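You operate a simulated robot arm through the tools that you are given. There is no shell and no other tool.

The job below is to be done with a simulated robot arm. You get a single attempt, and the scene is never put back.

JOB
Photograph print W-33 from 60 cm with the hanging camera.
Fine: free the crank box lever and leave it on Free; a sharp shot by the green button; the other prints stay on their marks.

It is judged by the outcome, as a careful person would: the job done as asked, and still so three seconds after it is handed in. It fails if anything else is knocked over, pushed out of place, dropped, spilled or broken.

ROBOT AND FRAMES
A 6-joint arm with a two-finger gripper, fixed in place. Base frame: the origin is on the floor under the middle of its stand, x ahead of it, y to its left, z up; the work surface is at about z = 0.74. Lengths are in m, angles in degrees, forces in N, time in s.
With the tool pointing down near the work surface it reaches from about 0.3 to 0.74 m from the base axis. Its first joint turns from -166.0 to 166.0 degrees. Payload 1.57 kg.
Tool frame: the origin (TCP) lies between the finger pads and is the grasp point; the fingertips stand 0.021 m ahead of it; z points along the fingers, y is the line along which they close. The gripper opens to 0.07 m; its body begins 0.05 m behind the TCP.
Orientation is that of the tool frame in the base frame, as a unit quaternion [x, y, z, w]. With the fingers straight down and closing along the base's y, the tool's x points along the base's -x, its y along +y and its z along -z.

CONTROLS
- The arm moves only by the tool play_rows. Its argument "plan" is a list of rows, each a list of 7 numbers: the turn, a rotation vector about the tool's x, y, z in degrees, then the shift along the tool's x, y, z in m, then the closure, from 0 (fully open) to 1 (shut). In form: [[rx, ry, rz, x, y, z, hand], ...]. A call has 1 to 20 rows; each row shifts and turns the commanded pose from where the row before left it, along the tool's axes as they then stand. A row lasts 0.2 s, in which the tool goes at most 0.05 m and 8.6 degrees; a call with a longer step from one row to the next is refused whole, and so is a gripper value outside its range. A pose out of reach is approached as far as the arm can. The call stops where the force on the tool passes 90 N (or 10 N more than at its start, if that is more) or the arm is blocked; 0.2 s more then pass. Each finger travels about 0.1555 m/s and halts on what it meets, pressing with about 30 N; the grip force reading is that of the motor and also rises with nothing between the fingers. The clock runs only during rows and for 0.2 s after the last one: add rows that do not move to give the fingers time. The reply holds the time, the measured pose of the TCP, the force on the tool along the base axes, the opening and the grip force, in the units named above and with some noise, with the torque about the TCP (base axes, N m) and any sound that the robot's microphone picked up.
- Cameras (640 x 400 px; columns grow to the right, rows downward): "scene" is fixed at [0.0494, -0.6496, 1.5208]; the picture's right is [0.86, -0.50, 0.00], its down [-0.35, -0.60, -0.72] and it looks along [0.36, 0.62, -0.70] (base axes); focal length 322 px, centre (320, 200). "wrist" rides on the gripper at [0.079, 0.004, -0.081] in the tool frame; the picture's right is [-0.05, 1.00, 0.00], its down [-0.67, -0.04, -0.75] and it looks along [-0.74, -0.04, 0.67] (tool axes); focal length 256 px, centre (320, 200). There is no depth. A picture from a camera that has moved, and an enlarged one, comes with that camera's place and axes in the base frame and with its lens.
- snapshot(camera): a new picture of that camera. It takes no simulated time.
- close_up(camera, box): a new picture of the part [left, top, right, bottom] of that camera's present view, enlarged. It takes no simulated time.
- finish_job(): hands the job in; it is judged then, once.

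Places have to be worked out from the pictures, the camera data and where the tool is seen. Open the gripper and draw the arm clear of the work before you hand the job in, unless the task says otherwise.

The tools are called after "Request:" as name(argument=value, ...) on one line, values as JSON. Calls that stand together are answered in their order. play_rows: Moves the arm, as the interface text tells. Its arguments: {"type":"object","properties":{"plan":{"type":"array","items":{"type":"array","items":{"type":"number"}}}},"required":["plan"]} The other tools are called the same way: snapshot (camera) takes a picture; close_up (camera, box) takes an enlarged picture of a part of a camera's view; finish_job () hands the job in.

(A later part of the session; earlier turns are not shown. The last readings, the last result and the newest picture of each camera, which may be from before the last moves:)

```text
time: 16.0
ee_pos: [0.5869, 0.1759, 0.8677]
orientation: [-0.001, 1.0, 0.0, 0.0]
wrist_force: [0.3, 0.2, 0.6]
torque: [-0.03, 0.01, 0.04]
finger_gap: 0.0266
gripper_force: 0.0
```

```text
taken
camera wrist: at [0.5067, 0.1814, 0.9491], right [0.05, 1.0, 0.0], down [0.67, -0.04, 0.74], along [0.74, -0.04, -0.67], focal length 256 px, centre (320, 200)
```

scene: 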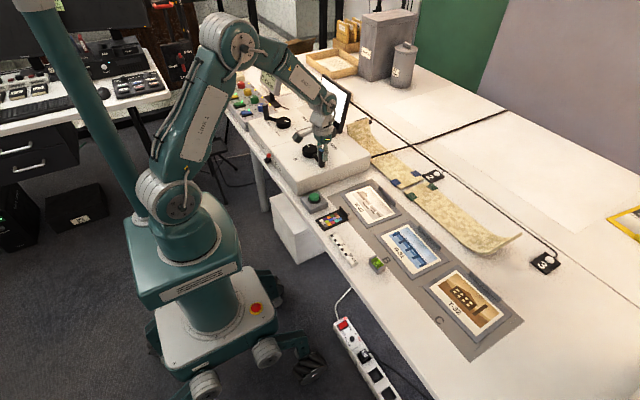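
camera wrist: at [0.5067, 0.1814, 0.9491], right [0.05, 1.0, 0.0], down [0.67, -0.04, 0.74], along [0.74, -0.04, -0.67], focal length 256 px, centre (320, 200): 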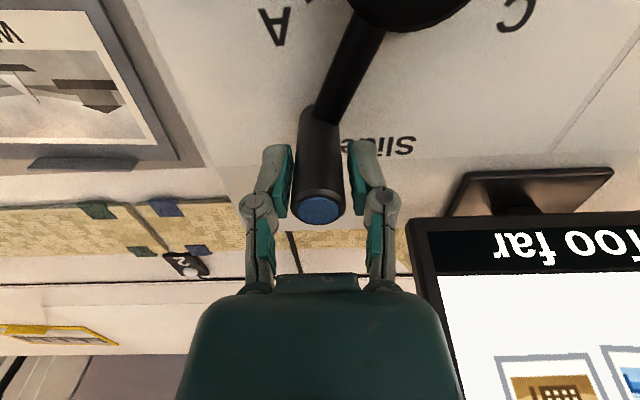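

The handle sits centred in the cage (TCP (0.587, 0.176), handle at about 335°). I continue counter-clockwise, beginning to yaw the tool with the crank.

Request:
play_rows(plan=[[0, 0, 0, -0.00527, 0.01426, 0, 0.62], [0, 0, 0, -0.00272, 0.01496, 0, 0.62], [0, 0, -8, -8e-05, 0.0152, 0, 0.62], [0, 0, -8, 0.00045, 0.01519, 0, 0.62]])

Request:
snapshot(camera="wrist")

Request:
snapshot(camera="scene")

```text
time: 17.0
ee_pos: [0.5928, 0.2371, 0.8682]
orientation: [-0.14, 0.99, -0.001, -0.001]
wrist_force: [-0.2, -0.1, -0.2]
torque: [0.01, -0.03, -0.01]
finger_gap: 0.0268
gripper_force: 0.1
```

```text
taken
camera wrist: at [0.5143, 0.2205, 0.9484], right [-0.23, 0.97, 0.0], down [0.65, 0.15, 0.74], along [0.72, 0.17, -0.67], focal length 256 px, centre (320, 200)
```

wrist: 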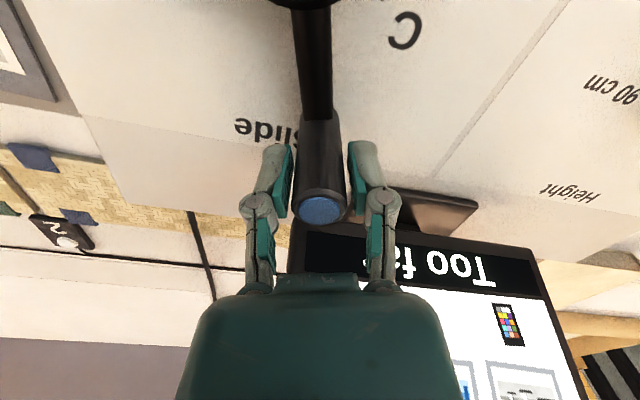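

```text
taken
```

scene: 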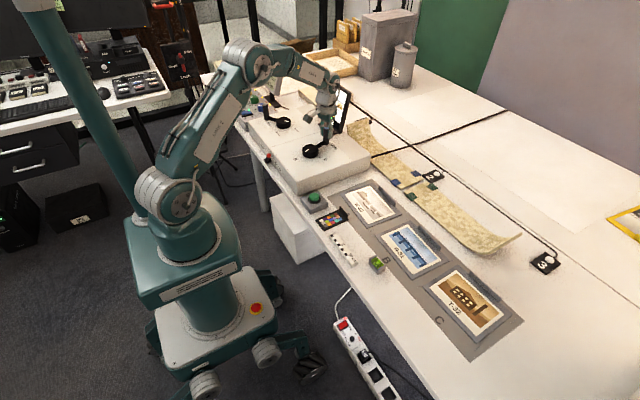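

It runs at practically zero force; W-33 is already appearing on the screen. I continue for another 60°.

Request:
play_rows(plan=[[0, 0, -8, 0.00098, 0.01517, 0, 0.62], [0, 0, -8, 0.00151, 0.01512, 0, 0.62], [0, 0, -8, 0.00204, 0.01506, 0, 0.62], [0, 0, -8, 0.00256, 0.01498, 0, 0.62], [0, 0, -8, 0.00308, 0.01488, 0, 0.62], [0, 0, -8, 0.0036, 0.01477, 0, 0.62]])

Request:
snapshot(camera="wrist")

Request:
snapshot(camera="scene")

```text
time: 18.4
ee_pos: [0.5308, 0.2976, 0.8661]
orientation: [-0.531, 0.848, -0.001, -0.001]
wrist_force: [0.3, -0.8, 0.5]
torque: [0.0, -0.01, 0.02]
finger_gap: 0.0267
gripper_force: 0.0
```

```text
taken
camera wrist: at [0.4917, 0.23, 0.9482], right [-0.88, 0.48, 0.0], down [0.32, 0.58, 0.74], along [0.36, 0.65, -0.67], focal length 256 px, centre (320, 200)
```

wrist: 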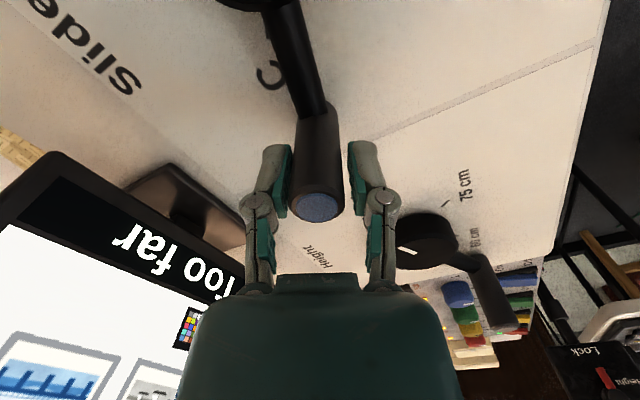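

```text
taken
```

scene: 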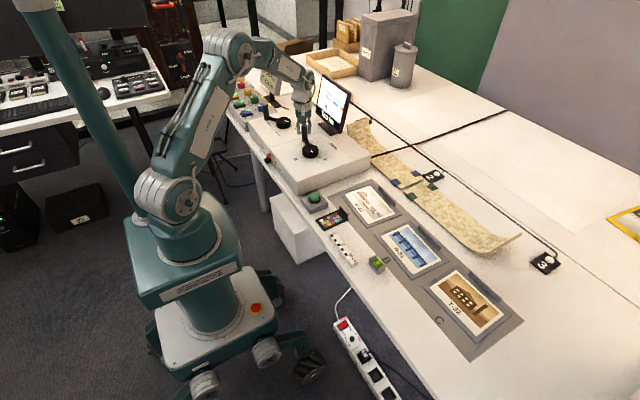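

The crank keeps following without force. I take close-ups of the screen, the crank pointer, and an unfamiliar labelled item at the lower right of the wrist view.

Request:
close_up(camera="wrist", box=[500, 260, 640, 400])

Request:
close_up(camera="scene", box=[270, 70, 370, 170])

```text
2.86 times, centred on (570, 330) of wrist
camera zoom: at [0.4917, 0.23, 0.9482], right [-0.88, 0.48, 0.0], down [0.32, 0.58, 0.74], along [0.36, 0.65, -0.67], focal length 731 px, centre (-394, -171)
```

zoom: 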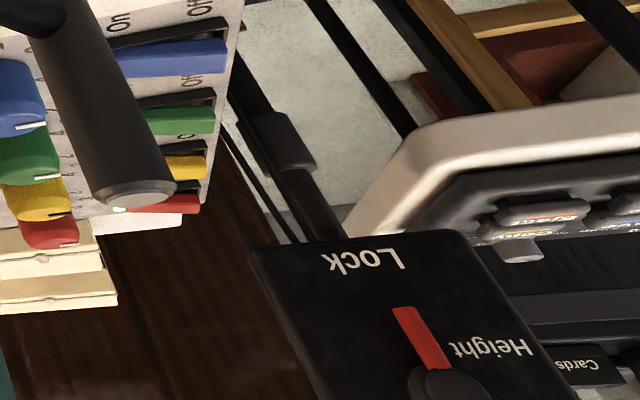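

```text
4.00 times, centred on (320, 120) of scene
camera zoom: at [0.0494, -0.6496, 1.5208], right [0.86, -0.5, 0.0], down [-0.35, -0.6, -0.72], along [0.36, 0.62, -0.7], focal length 1288 px, centre (320, 520)
```

zoom: 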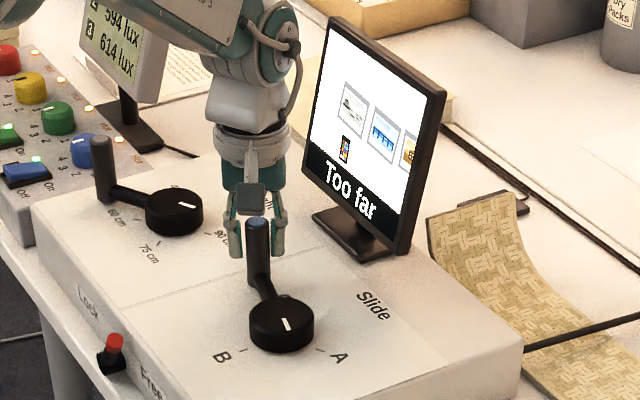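

That labelled item is on a separate bench in the background and not part of this rig. Handle is at about 75°; I turn 30° more, then fine-tune towards the A mark.

Request:
play_rows(plan=[[0, 0, -8, 0.00411, 0.01463, 0, 0.62], [0, 0, -8, 0.00462, 0.01448, 0, 0.62], [0, 0, -8, 0.00512, 0.01431, 0, 0.62]])

Request:
snapshot(camera="wrist")

Request:
close_up(camera="scene", box=[270, 70, 370, 170])

```text
time: 19.2
ee_pos: [0.486, 0.2995, 0.8672]
orientation: [-0.695, 0.719, 0.0, 0.0]
wrist_force: [0.0, -0.3, 0.2]
torque: [0.01, -0.01, 0.0]
finger_gap: 0.0271
gripper_force: 0.0
```

```text
taken
camera wrist: at [0.4775, 0.2209, 0.9487], right [-1.0, 0.09, 0.0], down [0.06, 0.67, 0.74], along [0.06, 0.74, -0.67], focal length 256 px, centre (320, 200)
```

wrist: 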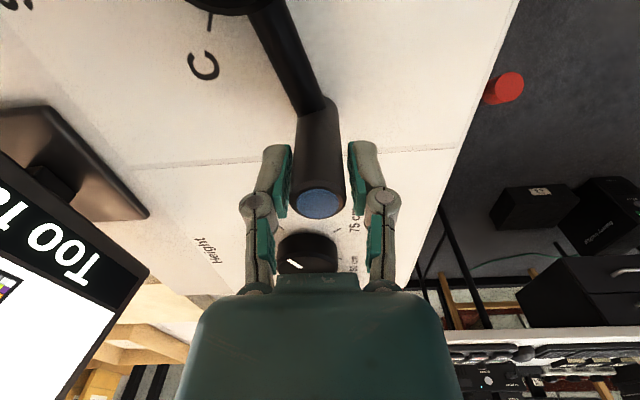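

```text
4.00 times, centred on (320, 120) of scene
camera zoom: at [0.0494, -0.6496, 1.5208], right [0.86, -0.5, 0.0], down [-0.35, -0.6, -0.72], along [0.36, 0.62, -0.7], focal length 1288 px, centre (320, 520)
```

zoom: 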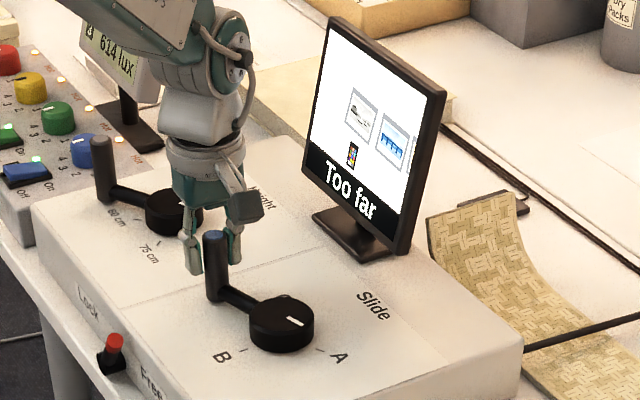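

W-33 is approaching the screen centre. Another 10° step follows, then I check the pointer against the A mark.

Request:
play_rows(plan=[[0, 0, 0, 0.00281, 0.00706, 0, 0.62], [0, 0, 0, 0.00281, 0.00706, 0, 0.62], [0, 0, 0, 0, 0, 0, 0.62]])

Request:
close_up(camera="scene", box=[310, 70, 350, 140])

Request:
close_up(camera="scene", box=[285, 125, 345, 170])

```text
time: 20.0
ee_pos: [0.4715, 0.2942, 0.8671]
orientation: [-0.695, 0.719, 0.0, -0.001]
wrist_force: [0.2, 0.4, -0.7]
torque: [-0.02, 0.0, 0.01]
finger_gap: 0.0264
gripper_force: 0.1
```

```text
5.71 times, centred on (330, 105) of scene
camera zoom: at [0.0494, -0.6496, 1.5208], right [0.86, -0.5, 0.0], down [-0.35, -0.6, -0.72], along [0.36, 0.62, -0.7], focal length 1840 px, centre (263, 743)
```

zoom: 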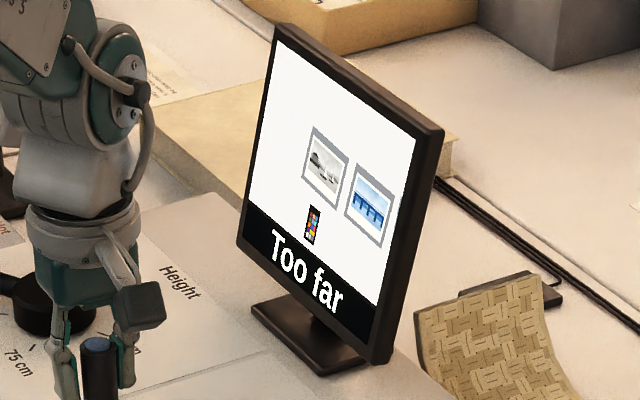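

```text
8.89 times, centred on (315, 148) of scene
camera zoom: at [0.0494, -0.6496, 1.5208], right [0.86, -0.5, 0.0], down [-0.35, -0.6, -0.72], along [0.36, 0.62, -0.7], focal length 2862 px, centre (364, 667)
```

zoom: 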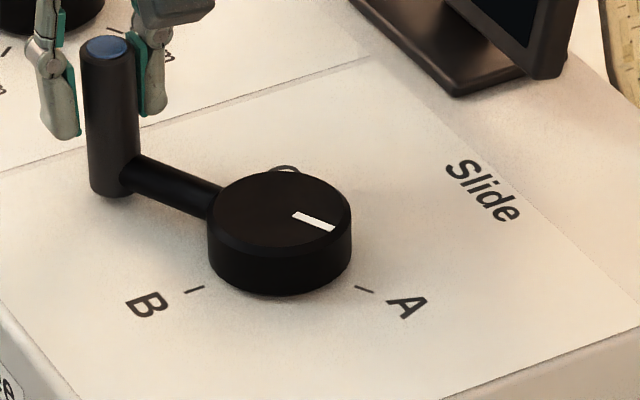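

By handle position and by the screen image there are about 7–10° left to A. I turn another 7.5° in two small steps and re-check.

Request:
play_rows(plan=[[0, 0, 0, 0.00289, 0.00492, 0, 0.62], [0, 0, 0, 0.00289, 0.00492, 0, 0.62], [0, 0, 0, 0, 0, 0, 0.62]])

Request:
close_up(camera="scene", box=[310, 70, 350, 140])

Request:
close_up(camera="scene", box=[285, 125, 345, 170])

Request:
snapshot(camera="wrist")

```text
time: 20.8
ee_pos: [0.461, 0.2889, 0.8662]
orientation: [-0.695, 0.719, 0.0, 0.001]
wrist_force: [9.4, 3.5, -2.8]
torque: [0.05, -0.13, 0.08]
finger_gap: 0.0327
gripper_force: 4.5
```

```text
5.71 times, centred on (330, 105) of scene
camera zoom: at [0.0494, -0.6496, 1.5208], right [0.86, -0.5, 0.0], down [-0.35, -0.6, -0.72], along [0.36, 0.62, -0.7], focal length 1840 px, centre (263, 743)
```

zoom: 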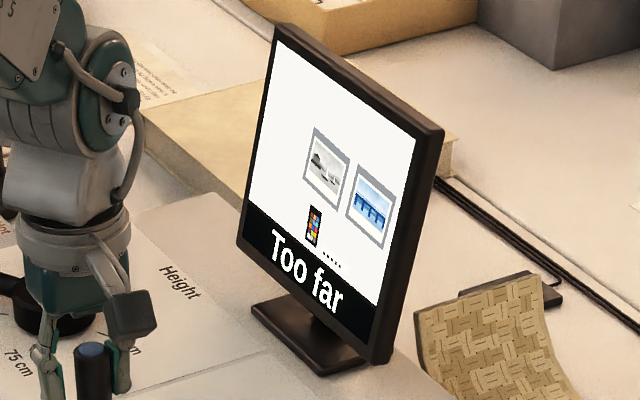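

```text
8.89 times, centred on (315, 148) of scene
camera zoom: at [0.0494, -0.6496, 1.5208], right [0.86, -0.5, 0.0], down [-0.35, -0.6, -0.72], along [0.36, 0.62, -0.7], focal length 2862 px, centre (364, 667)
```

zoom: 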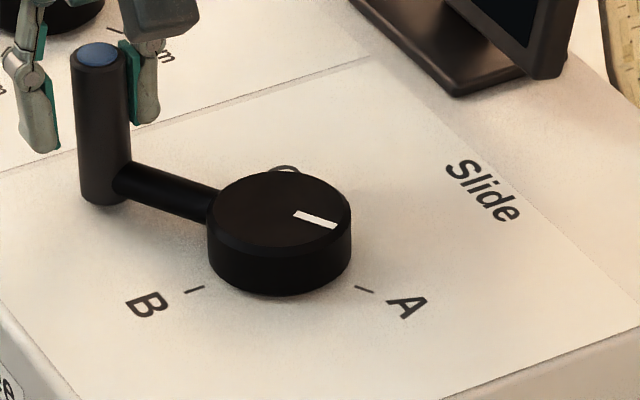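

```text
taken
camera wrist: at [0.4542, 0.2103, 0.9484], right [-1.0, 0.09, 0.0], down [0.06, 0.66, 0.74], along [0.07, 0.74, -0.67], focal length 256 px, centre (320, 200)
```

wrist: 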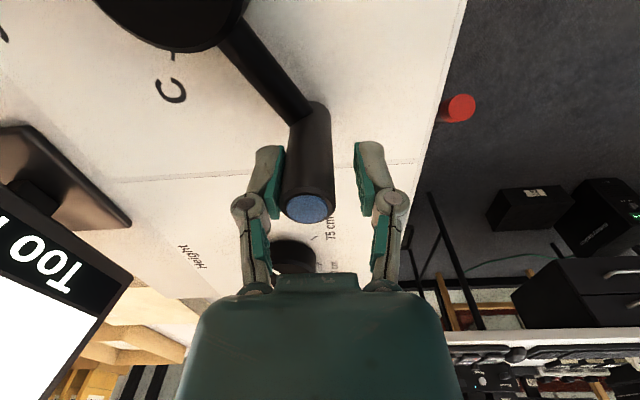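

The crank met firm resistance just there: the gap was pushed open and the tool felt 10 N. The handle is now at the mirror image of its C position, so it should be at A. I release, rise, and look at the pointer and screen from the -y side.

Request:
play_rows(plan=[[0, 0, 0, 0, 0, 0, 0], [0, 0, 0, 0, 0, -0.03, 0], [0, 0, 0, 0, 0, -0.04, 0], [0, 0, 0, 0.01, -0.01, -0.04, 0], [0, 0, 0, 0.04, -0.01, 0, 0], [0, 0, 0, 0.04, -0.01, 0, 0], [0, 0, 0, 0.04, -0.01, 0, 0], [0, 0, 0, 0.04, -0.01, 0, 0], [0, 0, 0, 0.04, -0.01, 0, 0]])

Request:
snapshot(camera="wrist")

Request:
snapshot(camera="scene")

```text
time: 22.8
ee_pos: [0.5146, 0.0749, 0.9783]
orientation: [-0.695, 0.719, 0.0, 0.0]
wrist_force: [-0.3, -0.9, 1.3]
torque: [-0.01, 0.03, 0.01]
finger_gap: 0.07
gripper_force: 0.0
```

```text
taken
camera wrist: at [0.5064, -0.0029, 1.0593], right [-1.0, 0.09, 0.0], down [0.06, 0.66, 0.74], along [0.07, 0.74, -0.67], focal length 256 px, centre (320, 200)
```

wrist: 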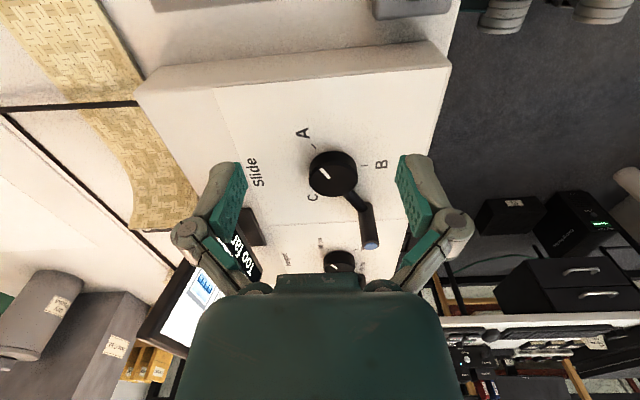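

```text
taken
```

scene: 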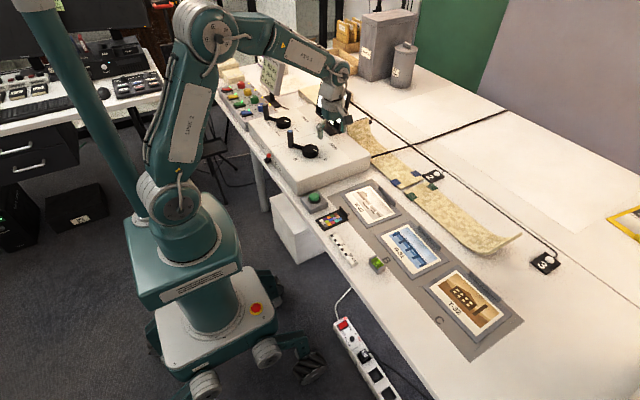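

Request:
close_up(camera="wrist", box=[280, 110, 400, 260])

Request:
close_up(camera="wrist", box=[290, 130, 360, 200])

Request:
close_up(camera="wrist", box=[140, 200, 290, 350])

```text
2.67 times, centred on (340, 185) of wrist
camera zoom: at [0.5064, -0.0029, 1.0593], right [-1.0, 0.09, 0.0], down [0.06, 0.66, 0.74], along [0.07, 0.74, -0.67], focal length 683 px, centre (267, 240)
```

zoom: 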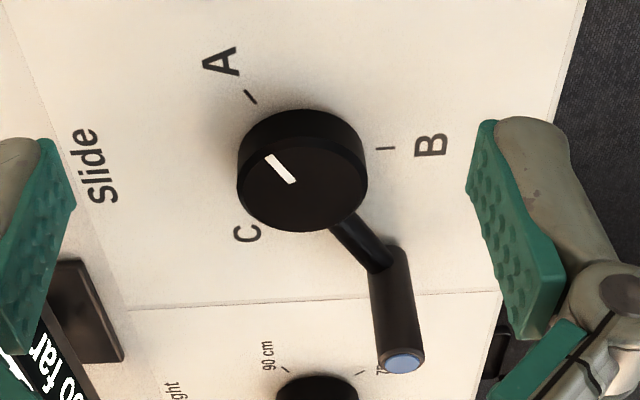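

```text
5.71 times, centred on (325, 165) of wrist
camera zoom: at [0.5064, -0.0029, 1.0593], right [-1.0, 0.09, 0.0], down [0.06, 0.66, 0.74], along [0.07, 0.74, -0.67], focal length 1463 px, centre (291, 400)
```

zoom: 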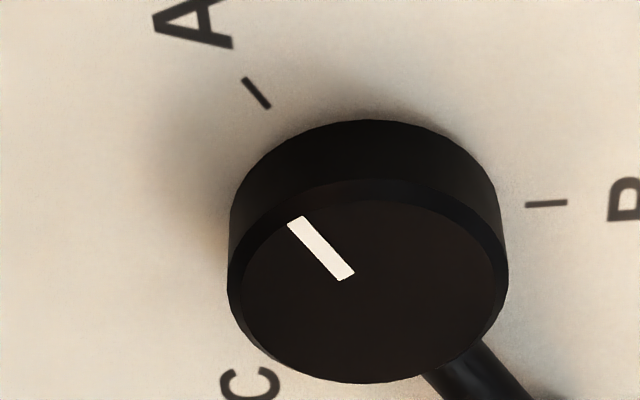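

```text
2.67 times, centred on (215, 275) of wrist
camera zoom: at [0.5064, -0.0029, 1.0593], right [-1.0, 0.09, 0.0], down [0.06, 0.66, 0.74], along [0.07, 0.74, -0.67], focal length 683 px, centre (600, 0)
```

zoom: 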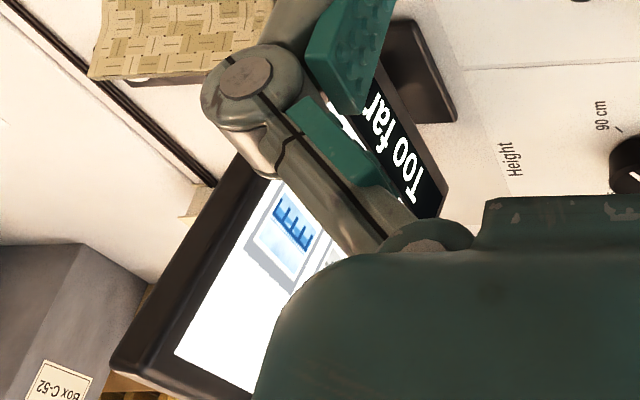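

The pointer line and the A tick agree to within about 1° (both near 300°), so the slide is on A. Next I move over to view the height crank closely.

Request:
play_rows(plan=[[0, 0, 0, -0.0424, 0.004, 0, 0], [0, 0, 0, -0.0424, 0.004, 0, 0], [0, 0, 0, -0.0424, 0.004, 0, 0], [0, 0, 0, -0.0424, 0.004, 0, 0], [0, 0, 0, -0.0424, 0.004, 0, 0], [0, 0, 0, -0.0424, 0.004, 0, 0]])

Request:
snapshot(camera="wrist")

Request:
snapshot(camera="scene")

Request:
close_up(camera="scene", box=[310, 70, 350, 140])

```text
time: 24.2
ee_pos: [0.4989, 0.3318, 0.9784]
orientation: [-0.695, 0.719, 0.0, -0.001]
wrist_force: [0.0, -0.6, -0.2]
torque: [0.0, -0.03, -0.01]
finger_gap: 0.0701
gripper_force: 0.2
```

```text
taken
camera wrist: at [0.4907, 0.2549, 1.0594], right [-1.0, 0.09, 0.0], down [0.06, 0.67, 0.74], along [0.07, 0.74, -0.67], focal length 256 px, centre (320, 200)
```

wrist: 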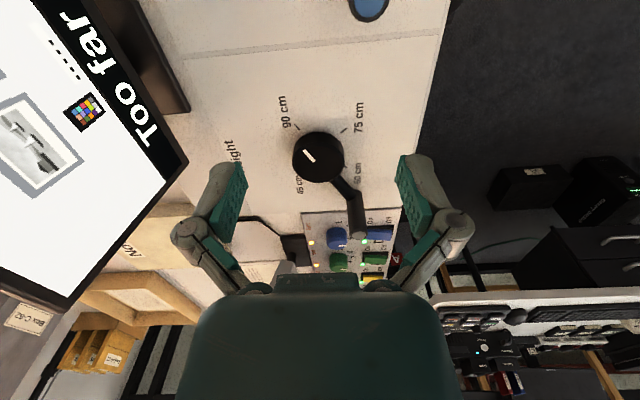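

```text
taken
```

scene: 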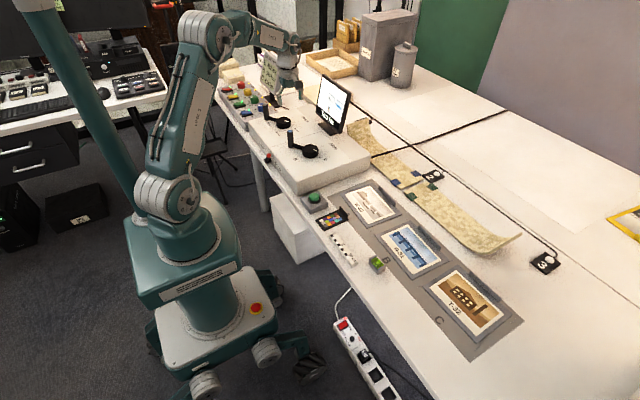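

```text
5.71 times, centred on (330, 105) of scene
camera zoom: at [0.0494, -0.6496, 1.5208], right [0.86, -0.5, 0.0], down [-0.35, -0.6, -0.72], along [0.36, 0.62, -0.7], focal length 1840 px, centre (263, 743)
```

zoom: 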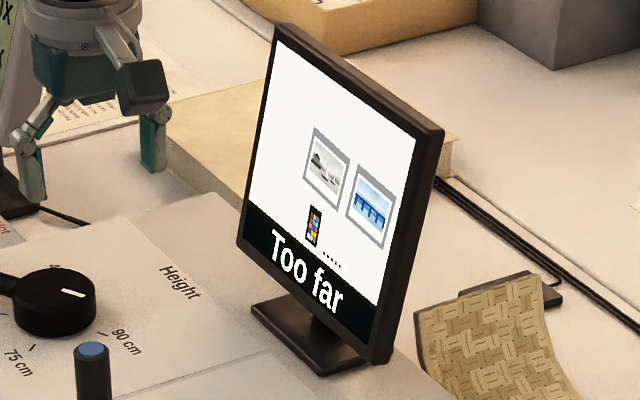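

Request:
close_up(camera="wrist", box=[270, 80, 400, 250])

Request:
close_up(camera="wrist", box=[280, 110, 360, 200])

Request:
close_up(camera="wrist", box=[0, 0, 190, 220])

Request:
close_up(camera="scene", box=[225, 40, 345, 150])

```text
2.35 times, centred on (335, 165) of wrist
camera zoom: at [0.4907, 0.2549, 1.0594], right [-1.0, 0.09, 0.0], down [0.06, 0.67, 0.74], along [0.07, 0.74, -0.67], focal length 602 px, centre (285, 282)
```

zoom: 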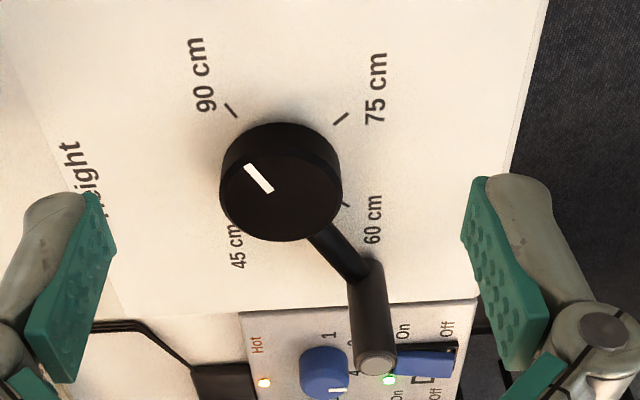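

```text
4.44 times, centred on (320, 155) of wrist
camera zoom: at [0.4907, 0.2549, 1.0594], right [-1.0, 0.09, 0.0], down [0.06, 0.67, 0.74], along [0.07, 0.74, -0.67], focal length 1138 px, centre (320, 400)
```

zoom: 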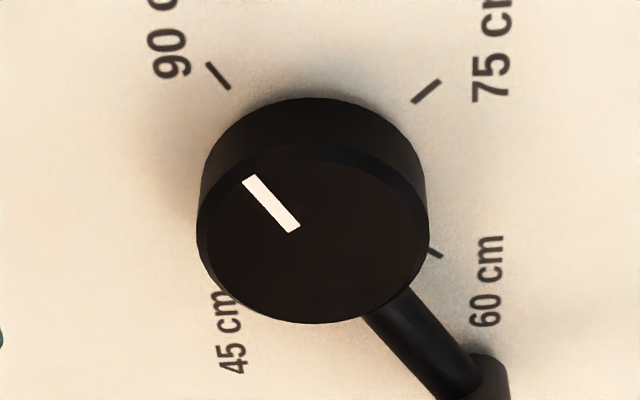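

```text
1.82 times, centred on (95, 110) of wrist
camera zoom: at [0.4907, 0.2549, 1.0594], right [-1.0, 0.09, 0.0], down [0.06, 0.67, 0.74], along [0.07, 0.74, -0.67], focal length 465 px, centre (729, 364)
```

zoom: 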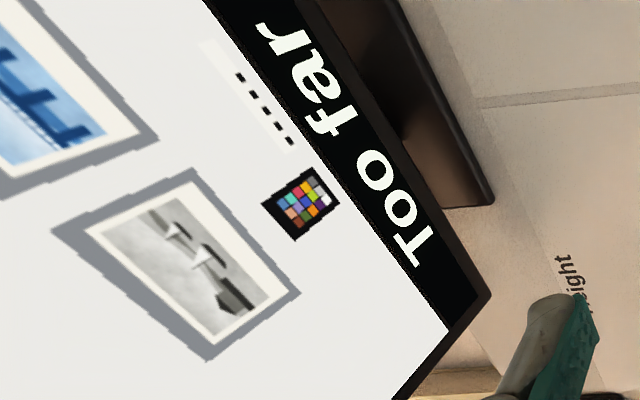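

```text
3.64 times, centred on (285, 95) of scene
camera zoom: at [0.0494, -0.6496, 1.5208], right [0.86, -0.5, 0.0], down [-0.35, -0.6, -0.72], along [0.36, 0.62, -0.7], focal length 1171 px, centre (447, 582)
```

zoom: 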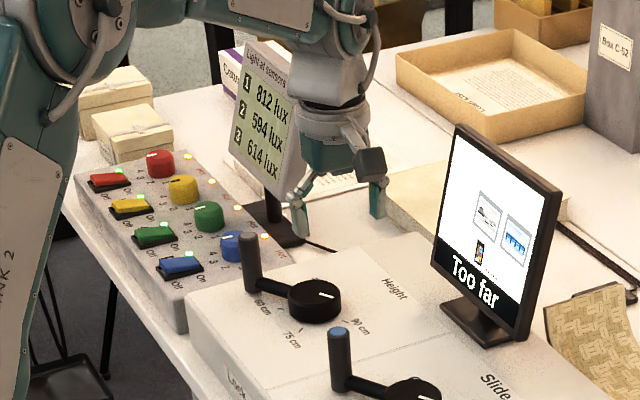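

Ticks measured: 90 cm ≈ 300°, 75 ≈ 218°, 60 ≈ 140°, i.e. 80° per 15 cm. The pointer is at 90 cm, so it needs about -160° (clockwise), handle from 120° to -40°. Part of that arc exceeds the 0.74 m vertical reach, so I tilt the tool outward 15° while hovering over the handle.

Request:
play_rows(plan=[[0, 0, 0, -0.0374, 0.0077, 0.0046, 0], [0, 0, 0, -0.0374, 0.0077, 0.0046, 0], [0, 0, 0, -0.0374, 0.0077, 0.0046, 0], [0, 0, 0, -0.0374, 0.0077, 0.0046, 0], [0, 0, 0, -0.0374, 0.0077, 0.0046, 0], [0, 0, -6, 0, 0, 0, 0], [0, 0, -6, 0, 0, 0, 0], [0, -7.5, 0, 0, 0, 0, 0], [0, -7.5, 0, 0, 0, 0, 0]])

Request:
snapshot(camera="wrist")

Request:
close_up(camera="scene", box=[225, 40, 345, 150])

```text
time: 26.2
ee_pos: [0.468, 0.5202, 0.956]
orientation: [0.759, -0.637, -0.101, -0.085]
wrist_force: [0.9, -0.4, 0.7]
torque: [0.02, 0.0, 0.02]
finger_gap: 0.07
gripper_force: 0.0
```

```text
taken
camera wrist: at [0.4793, 0.4234, 1.0125], right [-0.99, -0.12, 0.01], down [-0.04, 0.45, 0.89], along [-0.12, 0.89, -0.45], focal length 256 px, centre (320, 200)
```

wrist: 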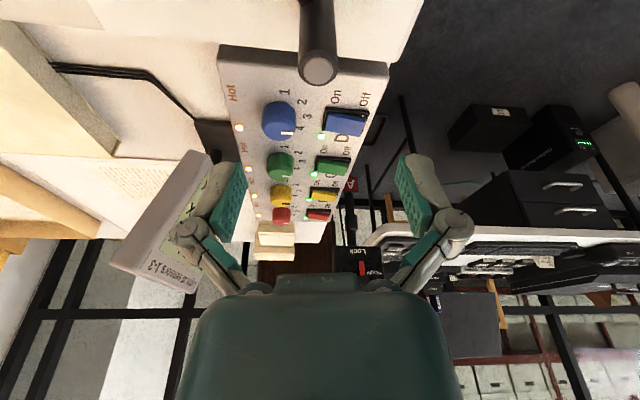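

```text
3.64 times, centred on (285, 95) of scene
camera zoom: at [0.0494, -0.6496, 1.5208], right [0.86, -0.5, 0.0], down [-0.35, -0.6, -0.72], along [0.36, 0.62, -0.7], focal length 1171 px, centre (447, 582)
```

zoom: 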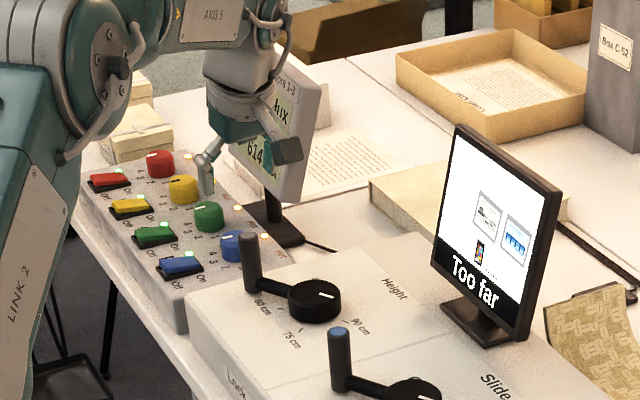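

Tilted 15° and hovering over the handle (cap measured at (0.466, 0.520)). I descend vertically to z ≈ 0.866 and close to the same loose cage.

Request:
play_rows(plan=[[0, 0, 0, 0.00582, 0, 0.02173, 0], [0, 0, 0, 0.00582, 0, 0.02173, 0], [0, 0, 0, 0.00582, 0, 0.02173, 0], [0, 0, 0, 0.00582, 0, 0.02173, 0], [0, 0, 0, 0, 0, 0, 0.62], [0, 0, 0, 0, 0, 0, 0.62]])

Request:
snapshot(camera="wrist")

Request:
close_up(camera="scene", box=[225, 40, 345, 150])

```text
time: 27.6
ee_pos: [0.4682, 0.5187, 0.8649]
orientation: [0.76, -0.637, -0.1, -0.084]
wrist_force: [1.1, 0.4, -0.1]
torque: [-0.01, 0.0, 0.03]
finger_gap: 0.0266
gripper_force: 0.0
```

```text
taken
camera wrist: at [0.4795, 0.4234, 0.9227], right [-0.99, -0.12, 0.01], down [-0.04, 0.45, 0.89], along [-0.12, 0.88, -0.45], focal length 256 px, centre (320, 200)
```

wrist: 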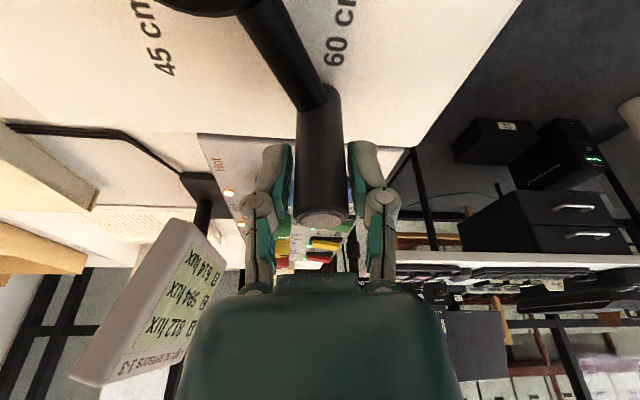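

```text
3.64 times, centred on (285, 95) of scene
camera zoom: at [0.0494, -0.6496, 1.5208], right [0.86, -0.5, 0.0], down [-0.35, -0.6, -0.72], along [0.36, 0.62, -0.7], focal length 1171 px, centre (447, 582)
```

zoom: 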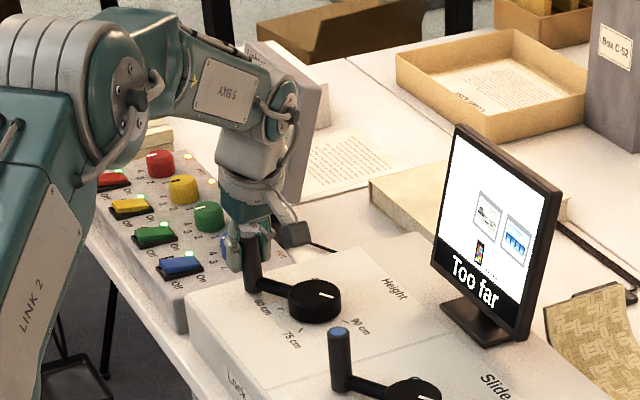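

The handle is caged with no load. I turn the height crank clockwise, yawing with it, three 10° steps first.

Request:
play_rows(plan=[[1.993, 0, 7.437, -0.00404, -0.01449, 0.00108, 0.62], [1.993, 0, 7.437, -0.00347, -0.01464, 0.00093, 0.62], [1.993, 0, 7.437, -0.0029, -0.01478, 0.00078, 0.62]])

Request:
snapshot(camera="wrist")

Request:
close_up(camera="scene", box=[245, 60, 365, 160])

```text
time: 28.4
ee_pos: [0.5109, 0.5327, 0.8655]
orientation: [-0.616, 0.777, 0.082, 0.102]
wrist_force: [-4.2, 0.7, -0.6]
torque: [0.06, -0.02, -0.08]
finger_gap: 0.0293
gripper_force: 2.1
```

```text
taken
camera wrist: at [0.4839, 0.4396, 0.923], right [-0.96, 0.28, 0.01], down [0.14, 0.43, 0.89], along [0.24, 0.86, -0.45], focal length 256 px, centre (320, 200)
```

wrist: 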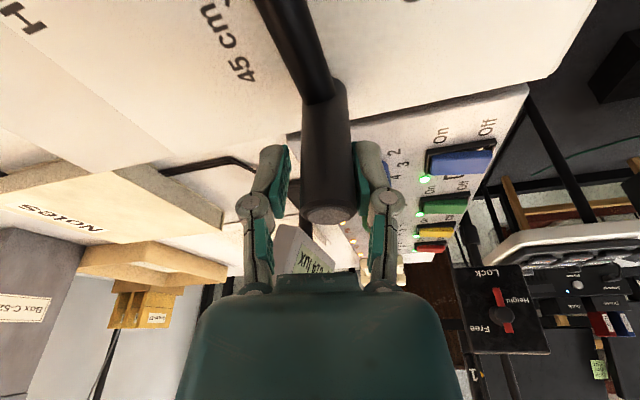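

```text
4.00 times, centred on (305, 110) of scene
camera zoom: at [0.0494, -0.6496, 1.5208], right [0.86, -0.5, 0.0], down [-0.35, -0.6, -0.72], along [0.36, 0.62, -0.7], focal length 1288 px, centre (380, 560)
```

zoom: 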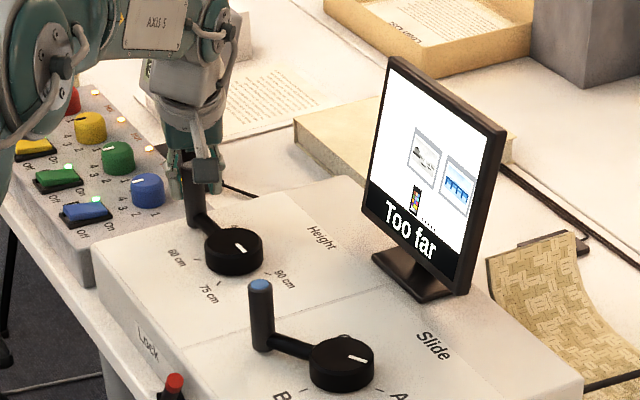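

The crank is turning with about 4 N of load. I continue through the far part of the arc.

Request:
play_rows(plan=[[1.993, 0, 7.437, -0.00233, -0.01489, 0.00062, 0.62], [1.993, 0, 7.437, -0.00175, -0.01497, 0.00047, 0.62], [1.993, 0, 7.437, -0.00117, -0.01503, 0.00031, 0.62]])

Request:
snapshot(camera="wrist")

Request:
snapshot(camera="scene")

```text
time: 29.2
ee_pos: [0.5543, 0.5201, 0.8658]
orientation: [-0.447, 0.885, 0.059, 0.116]
wrist_force: [-1.3, 6.5, -0.1]
torque: [0.11, 0.03, -0.08]
finger_gap: 0.0297
gripper_force: 2.0
```

```text
taken
camera wrist: at [0.4932, 0.4453, 0.9229], right [-0.77, 0.63, 0.01], down [0.3, 0.34, 0.89], along [0.56, 0.69, -0.45], focal length 256 px, centre (320, 200)
```

wrist: 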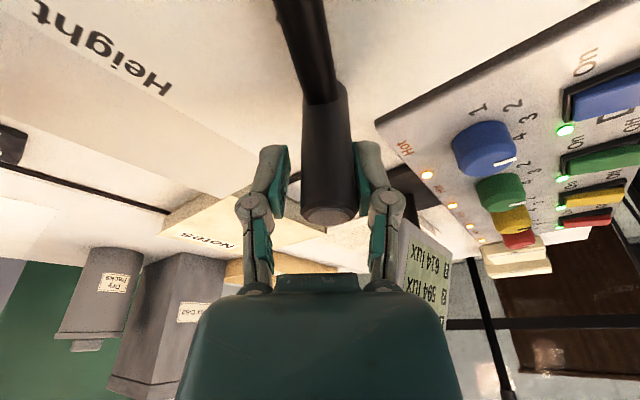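

```text
taken
```

scene: 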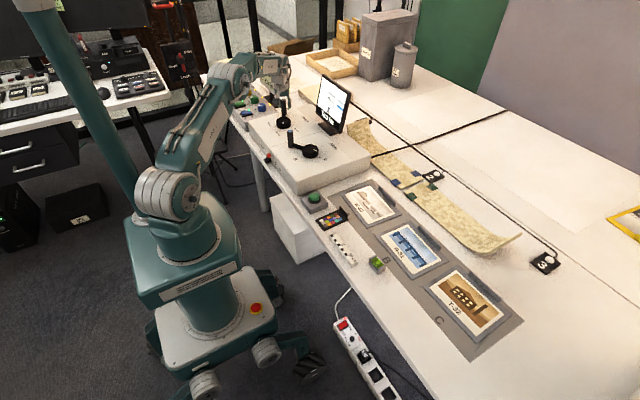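

Tracking is good even at 0.76 m reach. I continue another 40°.

Request:
play_rows(plan=[[1.993, 0, 7.437, -0.00058, -0.01507, 0.00016, 0.62], [1.993, 0, 7.437, 0, -0.01508, 0, 0.62], [1.993, 0, 7.437, 0.00058, -0.01507, -0.00016, 0.62], [1.993, 0, 7.437, 0.00117, -0.01503, -0.00031, 0.62]])

Request:
snapshot(camera="wrist")

Request:
close_up(camera="scene", box=[245, 60, 365, 160])

```text
time: 30.2
ee_pos: [0.5943, 0.4751, 0.8642]
orientation: [-0.195, 0.972, 0.026, 0.128]
wrist_force: [1.5, 5.8, 0.3]
torque: [0.09, 0.01, -0.05]
finger_gap: 0.0299
gripper_force: 2.3
```

```text
taken
camera wrist: at [0.5014, 0.4418, 0.9224], right [-0.34, 0.94, 0.01], down [0.43, 0.14, 0.89], along [0.84, 0.31, -0.45], focal length 256 px, centre (320, 200)
```

wrist: 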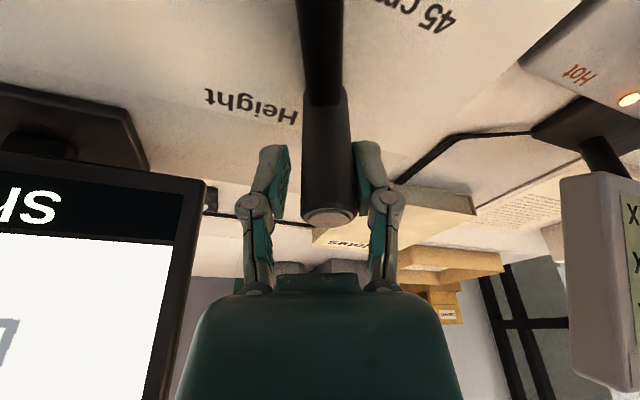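

```text
4.00 times, centred on (305, 110) of scene
camera zoom: at [0.0494, -0.6496, 1.5208], right [0.86, -0.5, 0.0], down [-0.35, -0.6, -0.72], along [0.36, 0.62, -0.7], focal length 1288 px, centre (380, 560)
```

zoom: 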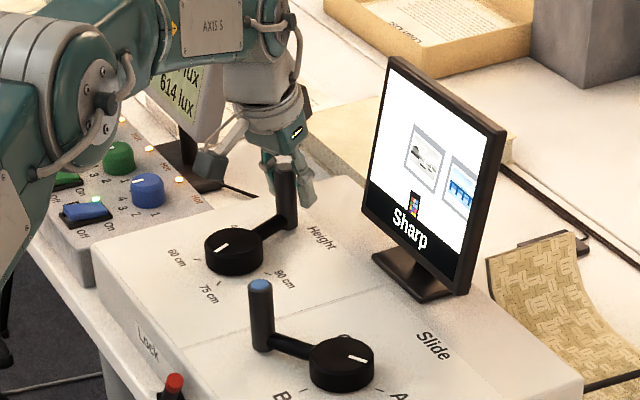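

The screen now reads "Sharp" and the pointer is around 72 cm. The job needs 60 cm, so I continue clockwise.

Request:
play_rows(plan=[[1.993, 0, 7.437, 0.00175, -0.01497, -0.00047, 0.62], [1.993, 0, 7.437, 0.00233, -0.01489, -0.00062, 0.62], [1.993, 0, 7.437, 0.0029, -0.01478, -0.00078, 0.62]])

Request:
snapshot(camera="wrist")

Request:
close_up(camera="scene", box=[245, 60, 365, 160])

```text
time: 31.0
ee_pos: [0.5986, 0.43, 0.8653]
orientation: [0.003, 0.991, -0.001, 0.131]
wrist_force: [0.4, 3.9, -0.7]
torque: [0.06, 0.06, -0.01]
finger_gap: 0.0293
gripper_force: 2.1
```

```text
taken
camera wrist: at [0.499, 0.435, 0.9227], right [0.06, 1.0, 0.01], down [0.45, -0.04, 0.89], along [0.89, -0.04, -0.45], focal length 256 px, centre (320, 200)
```

wrist: 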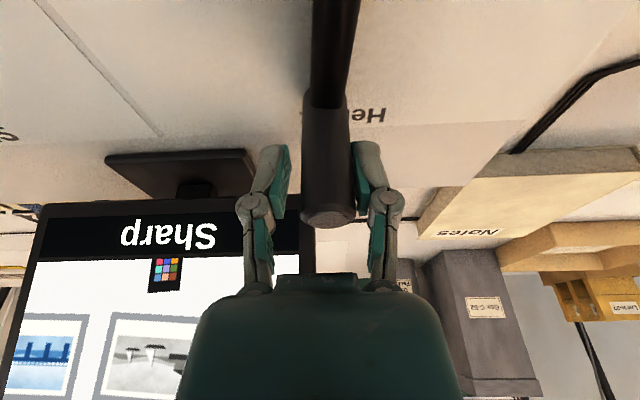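

```text
4.00 times, centred on (305, 110) of scene
camera zoom: at [0.0494, -0.6496, 1.5208], right [0.86, -0.5, 0.0], down [-0.35, -0.6, -0.72], along [0.36, 0.62, -0.7], focal length 1288 px, centre (380, 560)
```

zoom: 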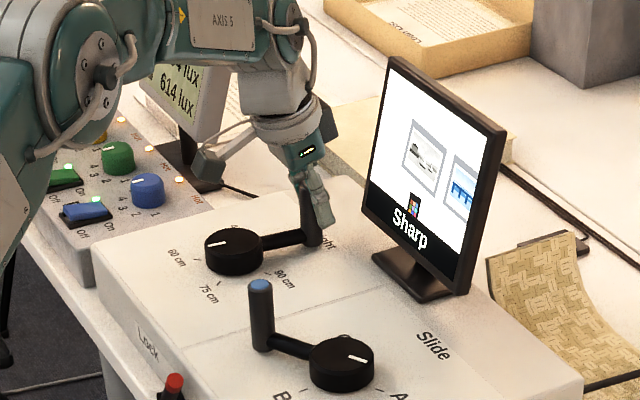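

At about 66 cm now. I turn 20° further, then measure before the final approach to 60.

Request:
play_rows(plan=[[1.993, 0, 7.437, 0.00347, -0.01464, -0.00093, 0.62], [1.993, 0, 7.437, 0.00404, -0.01449, -0.00108, 0.62], [0, 0, 0, 0, 0, 0, 0.62]])

Request:
snapshot(camera="wrist")

Request:
close_up(camera="scene", box=[265, 95, 325, 135])

Request:
close_up(camera="scene", box=[310, 70, 360, 140])

```text
time: 31.8
ee_pos: [0.5869, 0.4026, 0.8647]
orientation: [0.135, 0.982, -0.018, 0.128]
wrist_force: [1.0, 3.7, 1.4]
torque: [0.06, -0.01, 0.04]
finger_gap: 0.029
gripper_force: 1.3
```

```text
taken
camera wrist: at [0.4933, 0.4341, 0.9227], right [0.32, 0.95, 0.01], down [0.43, -0.16, 0.89], along [0.85, -0.28, -0.45], focal length 256 px, centre (320, 200)
```

wrist: 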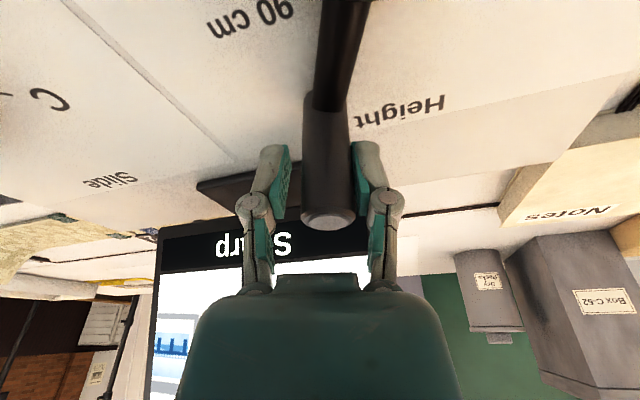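

```text
10.00 times, centred on (295, 115) of scene
camera zoom: at [0.0494, -0.6496, 1.5208], right [0.86, -0.5, 0.0], down [-0.35, -0.6, -0.72], along [0.36, 0.62, -0.7], focal length 3220 px, centre (570, 1050)
```

zoom: 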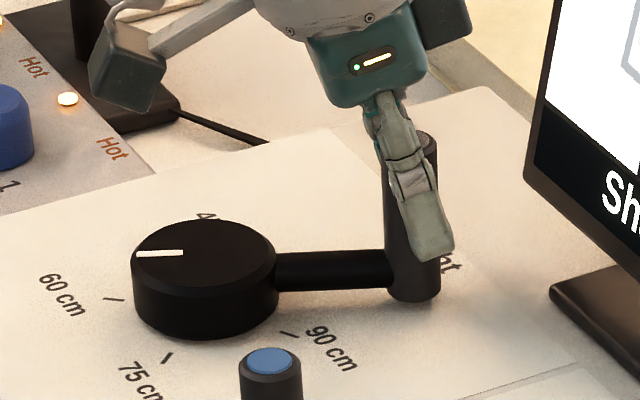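

```text
5.71 times, centred on (335, 105) of scene
camera zoom: at [0.0494, -0.6496, 1.5208], right [0.86, -0.5, 0.0], down [-0.35, -0.6, -0.72], along [0.36, 0.62, -0.7], focal length 1840 px, centre (234, 743)
```

zoom: 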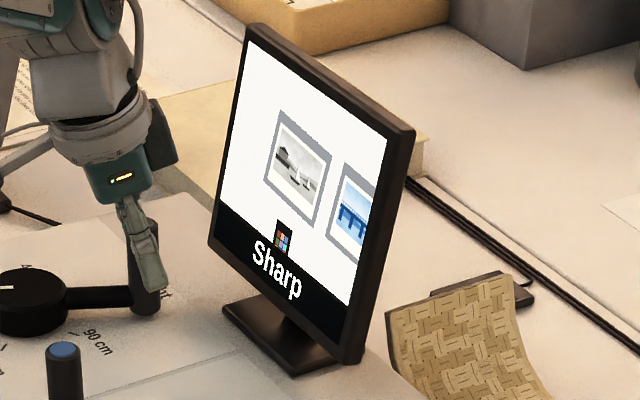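

The pointer is at about 153–157° and the 60 mark about 140°. I turn about 10° more in two small steps and then look from above.

Request:
play_rows(plan=[[0, 0, 0, 0.00215, -0.0072, -0.00058, 0.62], [0, 0, 0, 0.00245, -0.00711, -0.00065, 0.62], [0, 0, 0, 0, 0, 0, 0.62]])

Request:
close_up(camera="scene", box=[265, 95, 325, 135])

Request:
close_up(camera="scene", box=[310, 70, 360, 140])

```text
time: 32.6
ee_pos: [0.5798, 0.3911, 0.8654]
orientation: [0.134, 0.982, -0.018, 0.129]
wrist_force: [1.0, 3.8, 2.3]
torque: [0.09, -0.04, 0.0]
finger_gap: 0.0294
gripper_force: 2.2
```

```text
10.00 times, centred on (295, 115) of scene
camera zoom: at [0.0494, -0.6496, 1.5208], right [0.86, -0.5, 0.0], down [-0.35, -0.6, -0.72], along [0.36, 0.62, -0.7], focal length 3220 px, centre (570, 1050)
```

zoom: 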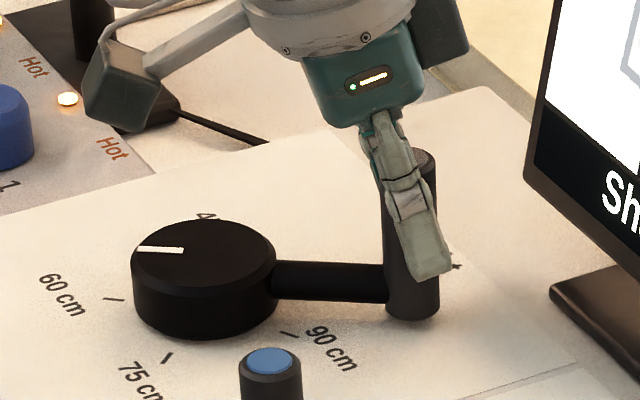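

```text
5.71 times, centred on (335, 105) of scene
camera zoom: at [0.0494, -0.6496, 1.5208], right [0.86, -0.5, 0.0], down [-0.35, -0.6, -0.72], along [0.36, 0.62, -0.7], focal length 1840 px, centre (234, 743)
```

zoom: 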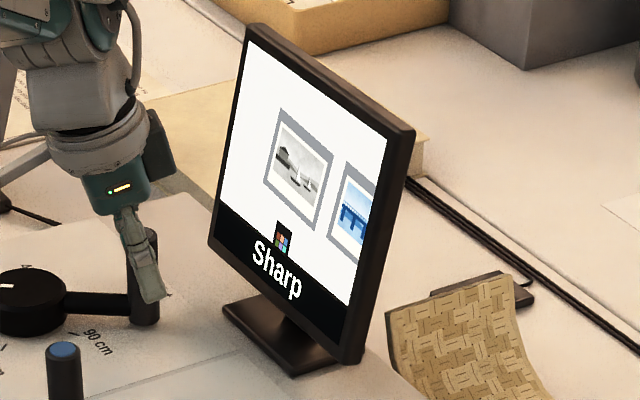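

The pointer is at about 143–145° and the 60 tick about 140–143°. I nudge about 3° more, then release, rise and check from above.

Request:
play_rows(plan=[[0, 0, 0, 0.00184, -0.00411, -0.00049, 0.62], [0, 0, 0, 0, 0, 0, 0.62], [0, 0, 0, 0, 0, 0, 0], [0, 0, 0, 0, 0, 0, 0]])

Request:
close_up(camera="scene", box=[265, 95, 325, 135])

Request:
snapshot(camera="wrist")

```text
time: 33.6
ee_pos: [0.5758, 0.3881, 0.8639]
orientation: [0.134, 0.982, -0.019, 0.129]
wrist_force: [0.0, -0.2, -0.3]
torque: [0.0, 0.0, 0.0]
finger_gap: 0.0701
gripper_force: 0.0
```

```text
10.00 times, centred on (295, 115) of scene
camera zoom: at [0.0494, -0.6496, 1.5208], right [0.86, -0.5, 0.0], down [-0.35, -0.6, -0.72], along [0.36, 0.62, -0.7], focal length 3220 px, centre (570, 1050)
```

zoom: 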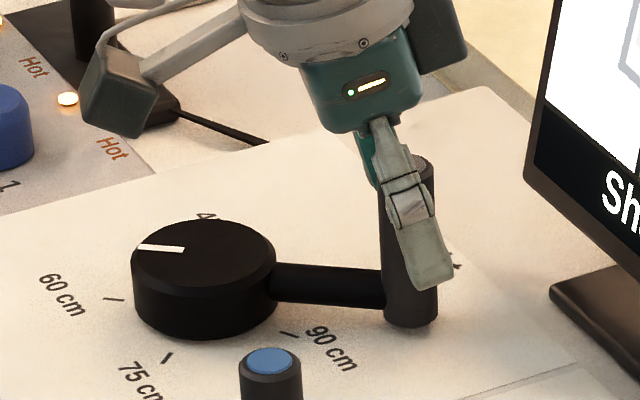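

```text
taken
camera wrist: at [0.4824, 0.4182, 0.9221], right [0.32, 0.95, 0.01], down [0.43, -0.15, 0.89], along [0.85, -0.28, -0.45], focal length 256 px, centre (320, 200)
```

wrist: 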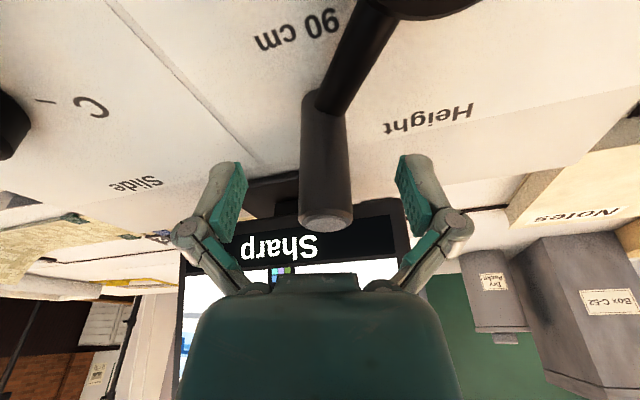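

The pointer now closely matches the 60 tick line. I raise the open gripper straight off the handle, undo the tilt and yaw, and back up to view the height dial from above.

Request:
play_rows(plan=[[0, 0, 0, -0.01035, 0, -0.03864, 0], [0, 0, 0, -0.01035, 0, -0.03864, 0], [0, 0, 0, -0.01035, 0, -0.03864, 0], [0, 7.5, 0, 0, 0, 0, 0], [0, 7.5, 0, 0, 0, 0, 0], [0, 0, -7.75, 0, 0, 0, 0], [0, 0, -7.75, 0, 0, 0, 0], [0, 0, 0, 0.035, 0.009, 0, 0], [0, 0, 0, 0.035, 0.009, 0, 0], [0, 0, 0, 0.035, 0.009, 0, 0], [0, 0, 0, 0.035, 0.009, 0, 0], [0, 0, 0, 0.035, 0.009, 0, 0], [0, 0, 0, 0.035, 0.009, 0, 0]])

Request:
snapshot(camera="wrist")

Request:
snapshot(camera="scene")

```text
time: 36.4
ee_pos: [0.3655, 0.442, 0.9846]
orientation: [0.001, 1.0, 0.0, -0.001]
wrist_force: [-0.4, -0.4, 0.1]
torque: [0.0, 0.03, 0.0]
finger_gap: 0.0698
gripper_force: 0.0
```

```text
taken
camera wrist: at [0.2865, 0.4465, 1.0659], right [0.05, 1.0, 0.0], down [0.67, -0.04, 0.74], along [0.74, -0.04, -0.67], focal length 256 px, centre (320, 200)
```

wrist: 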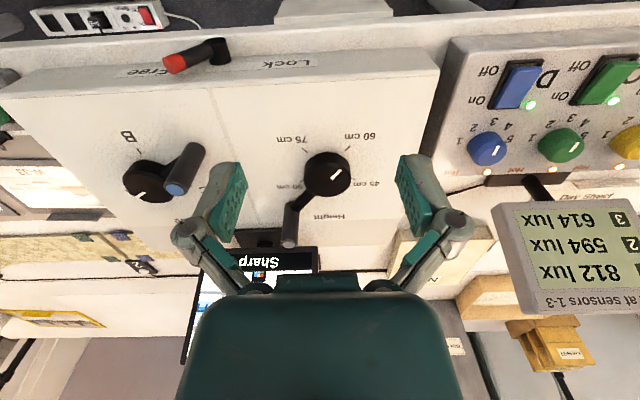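

```text
taken
```

scene: 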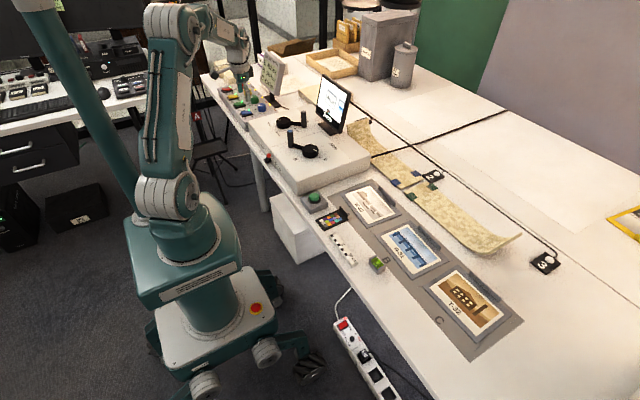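

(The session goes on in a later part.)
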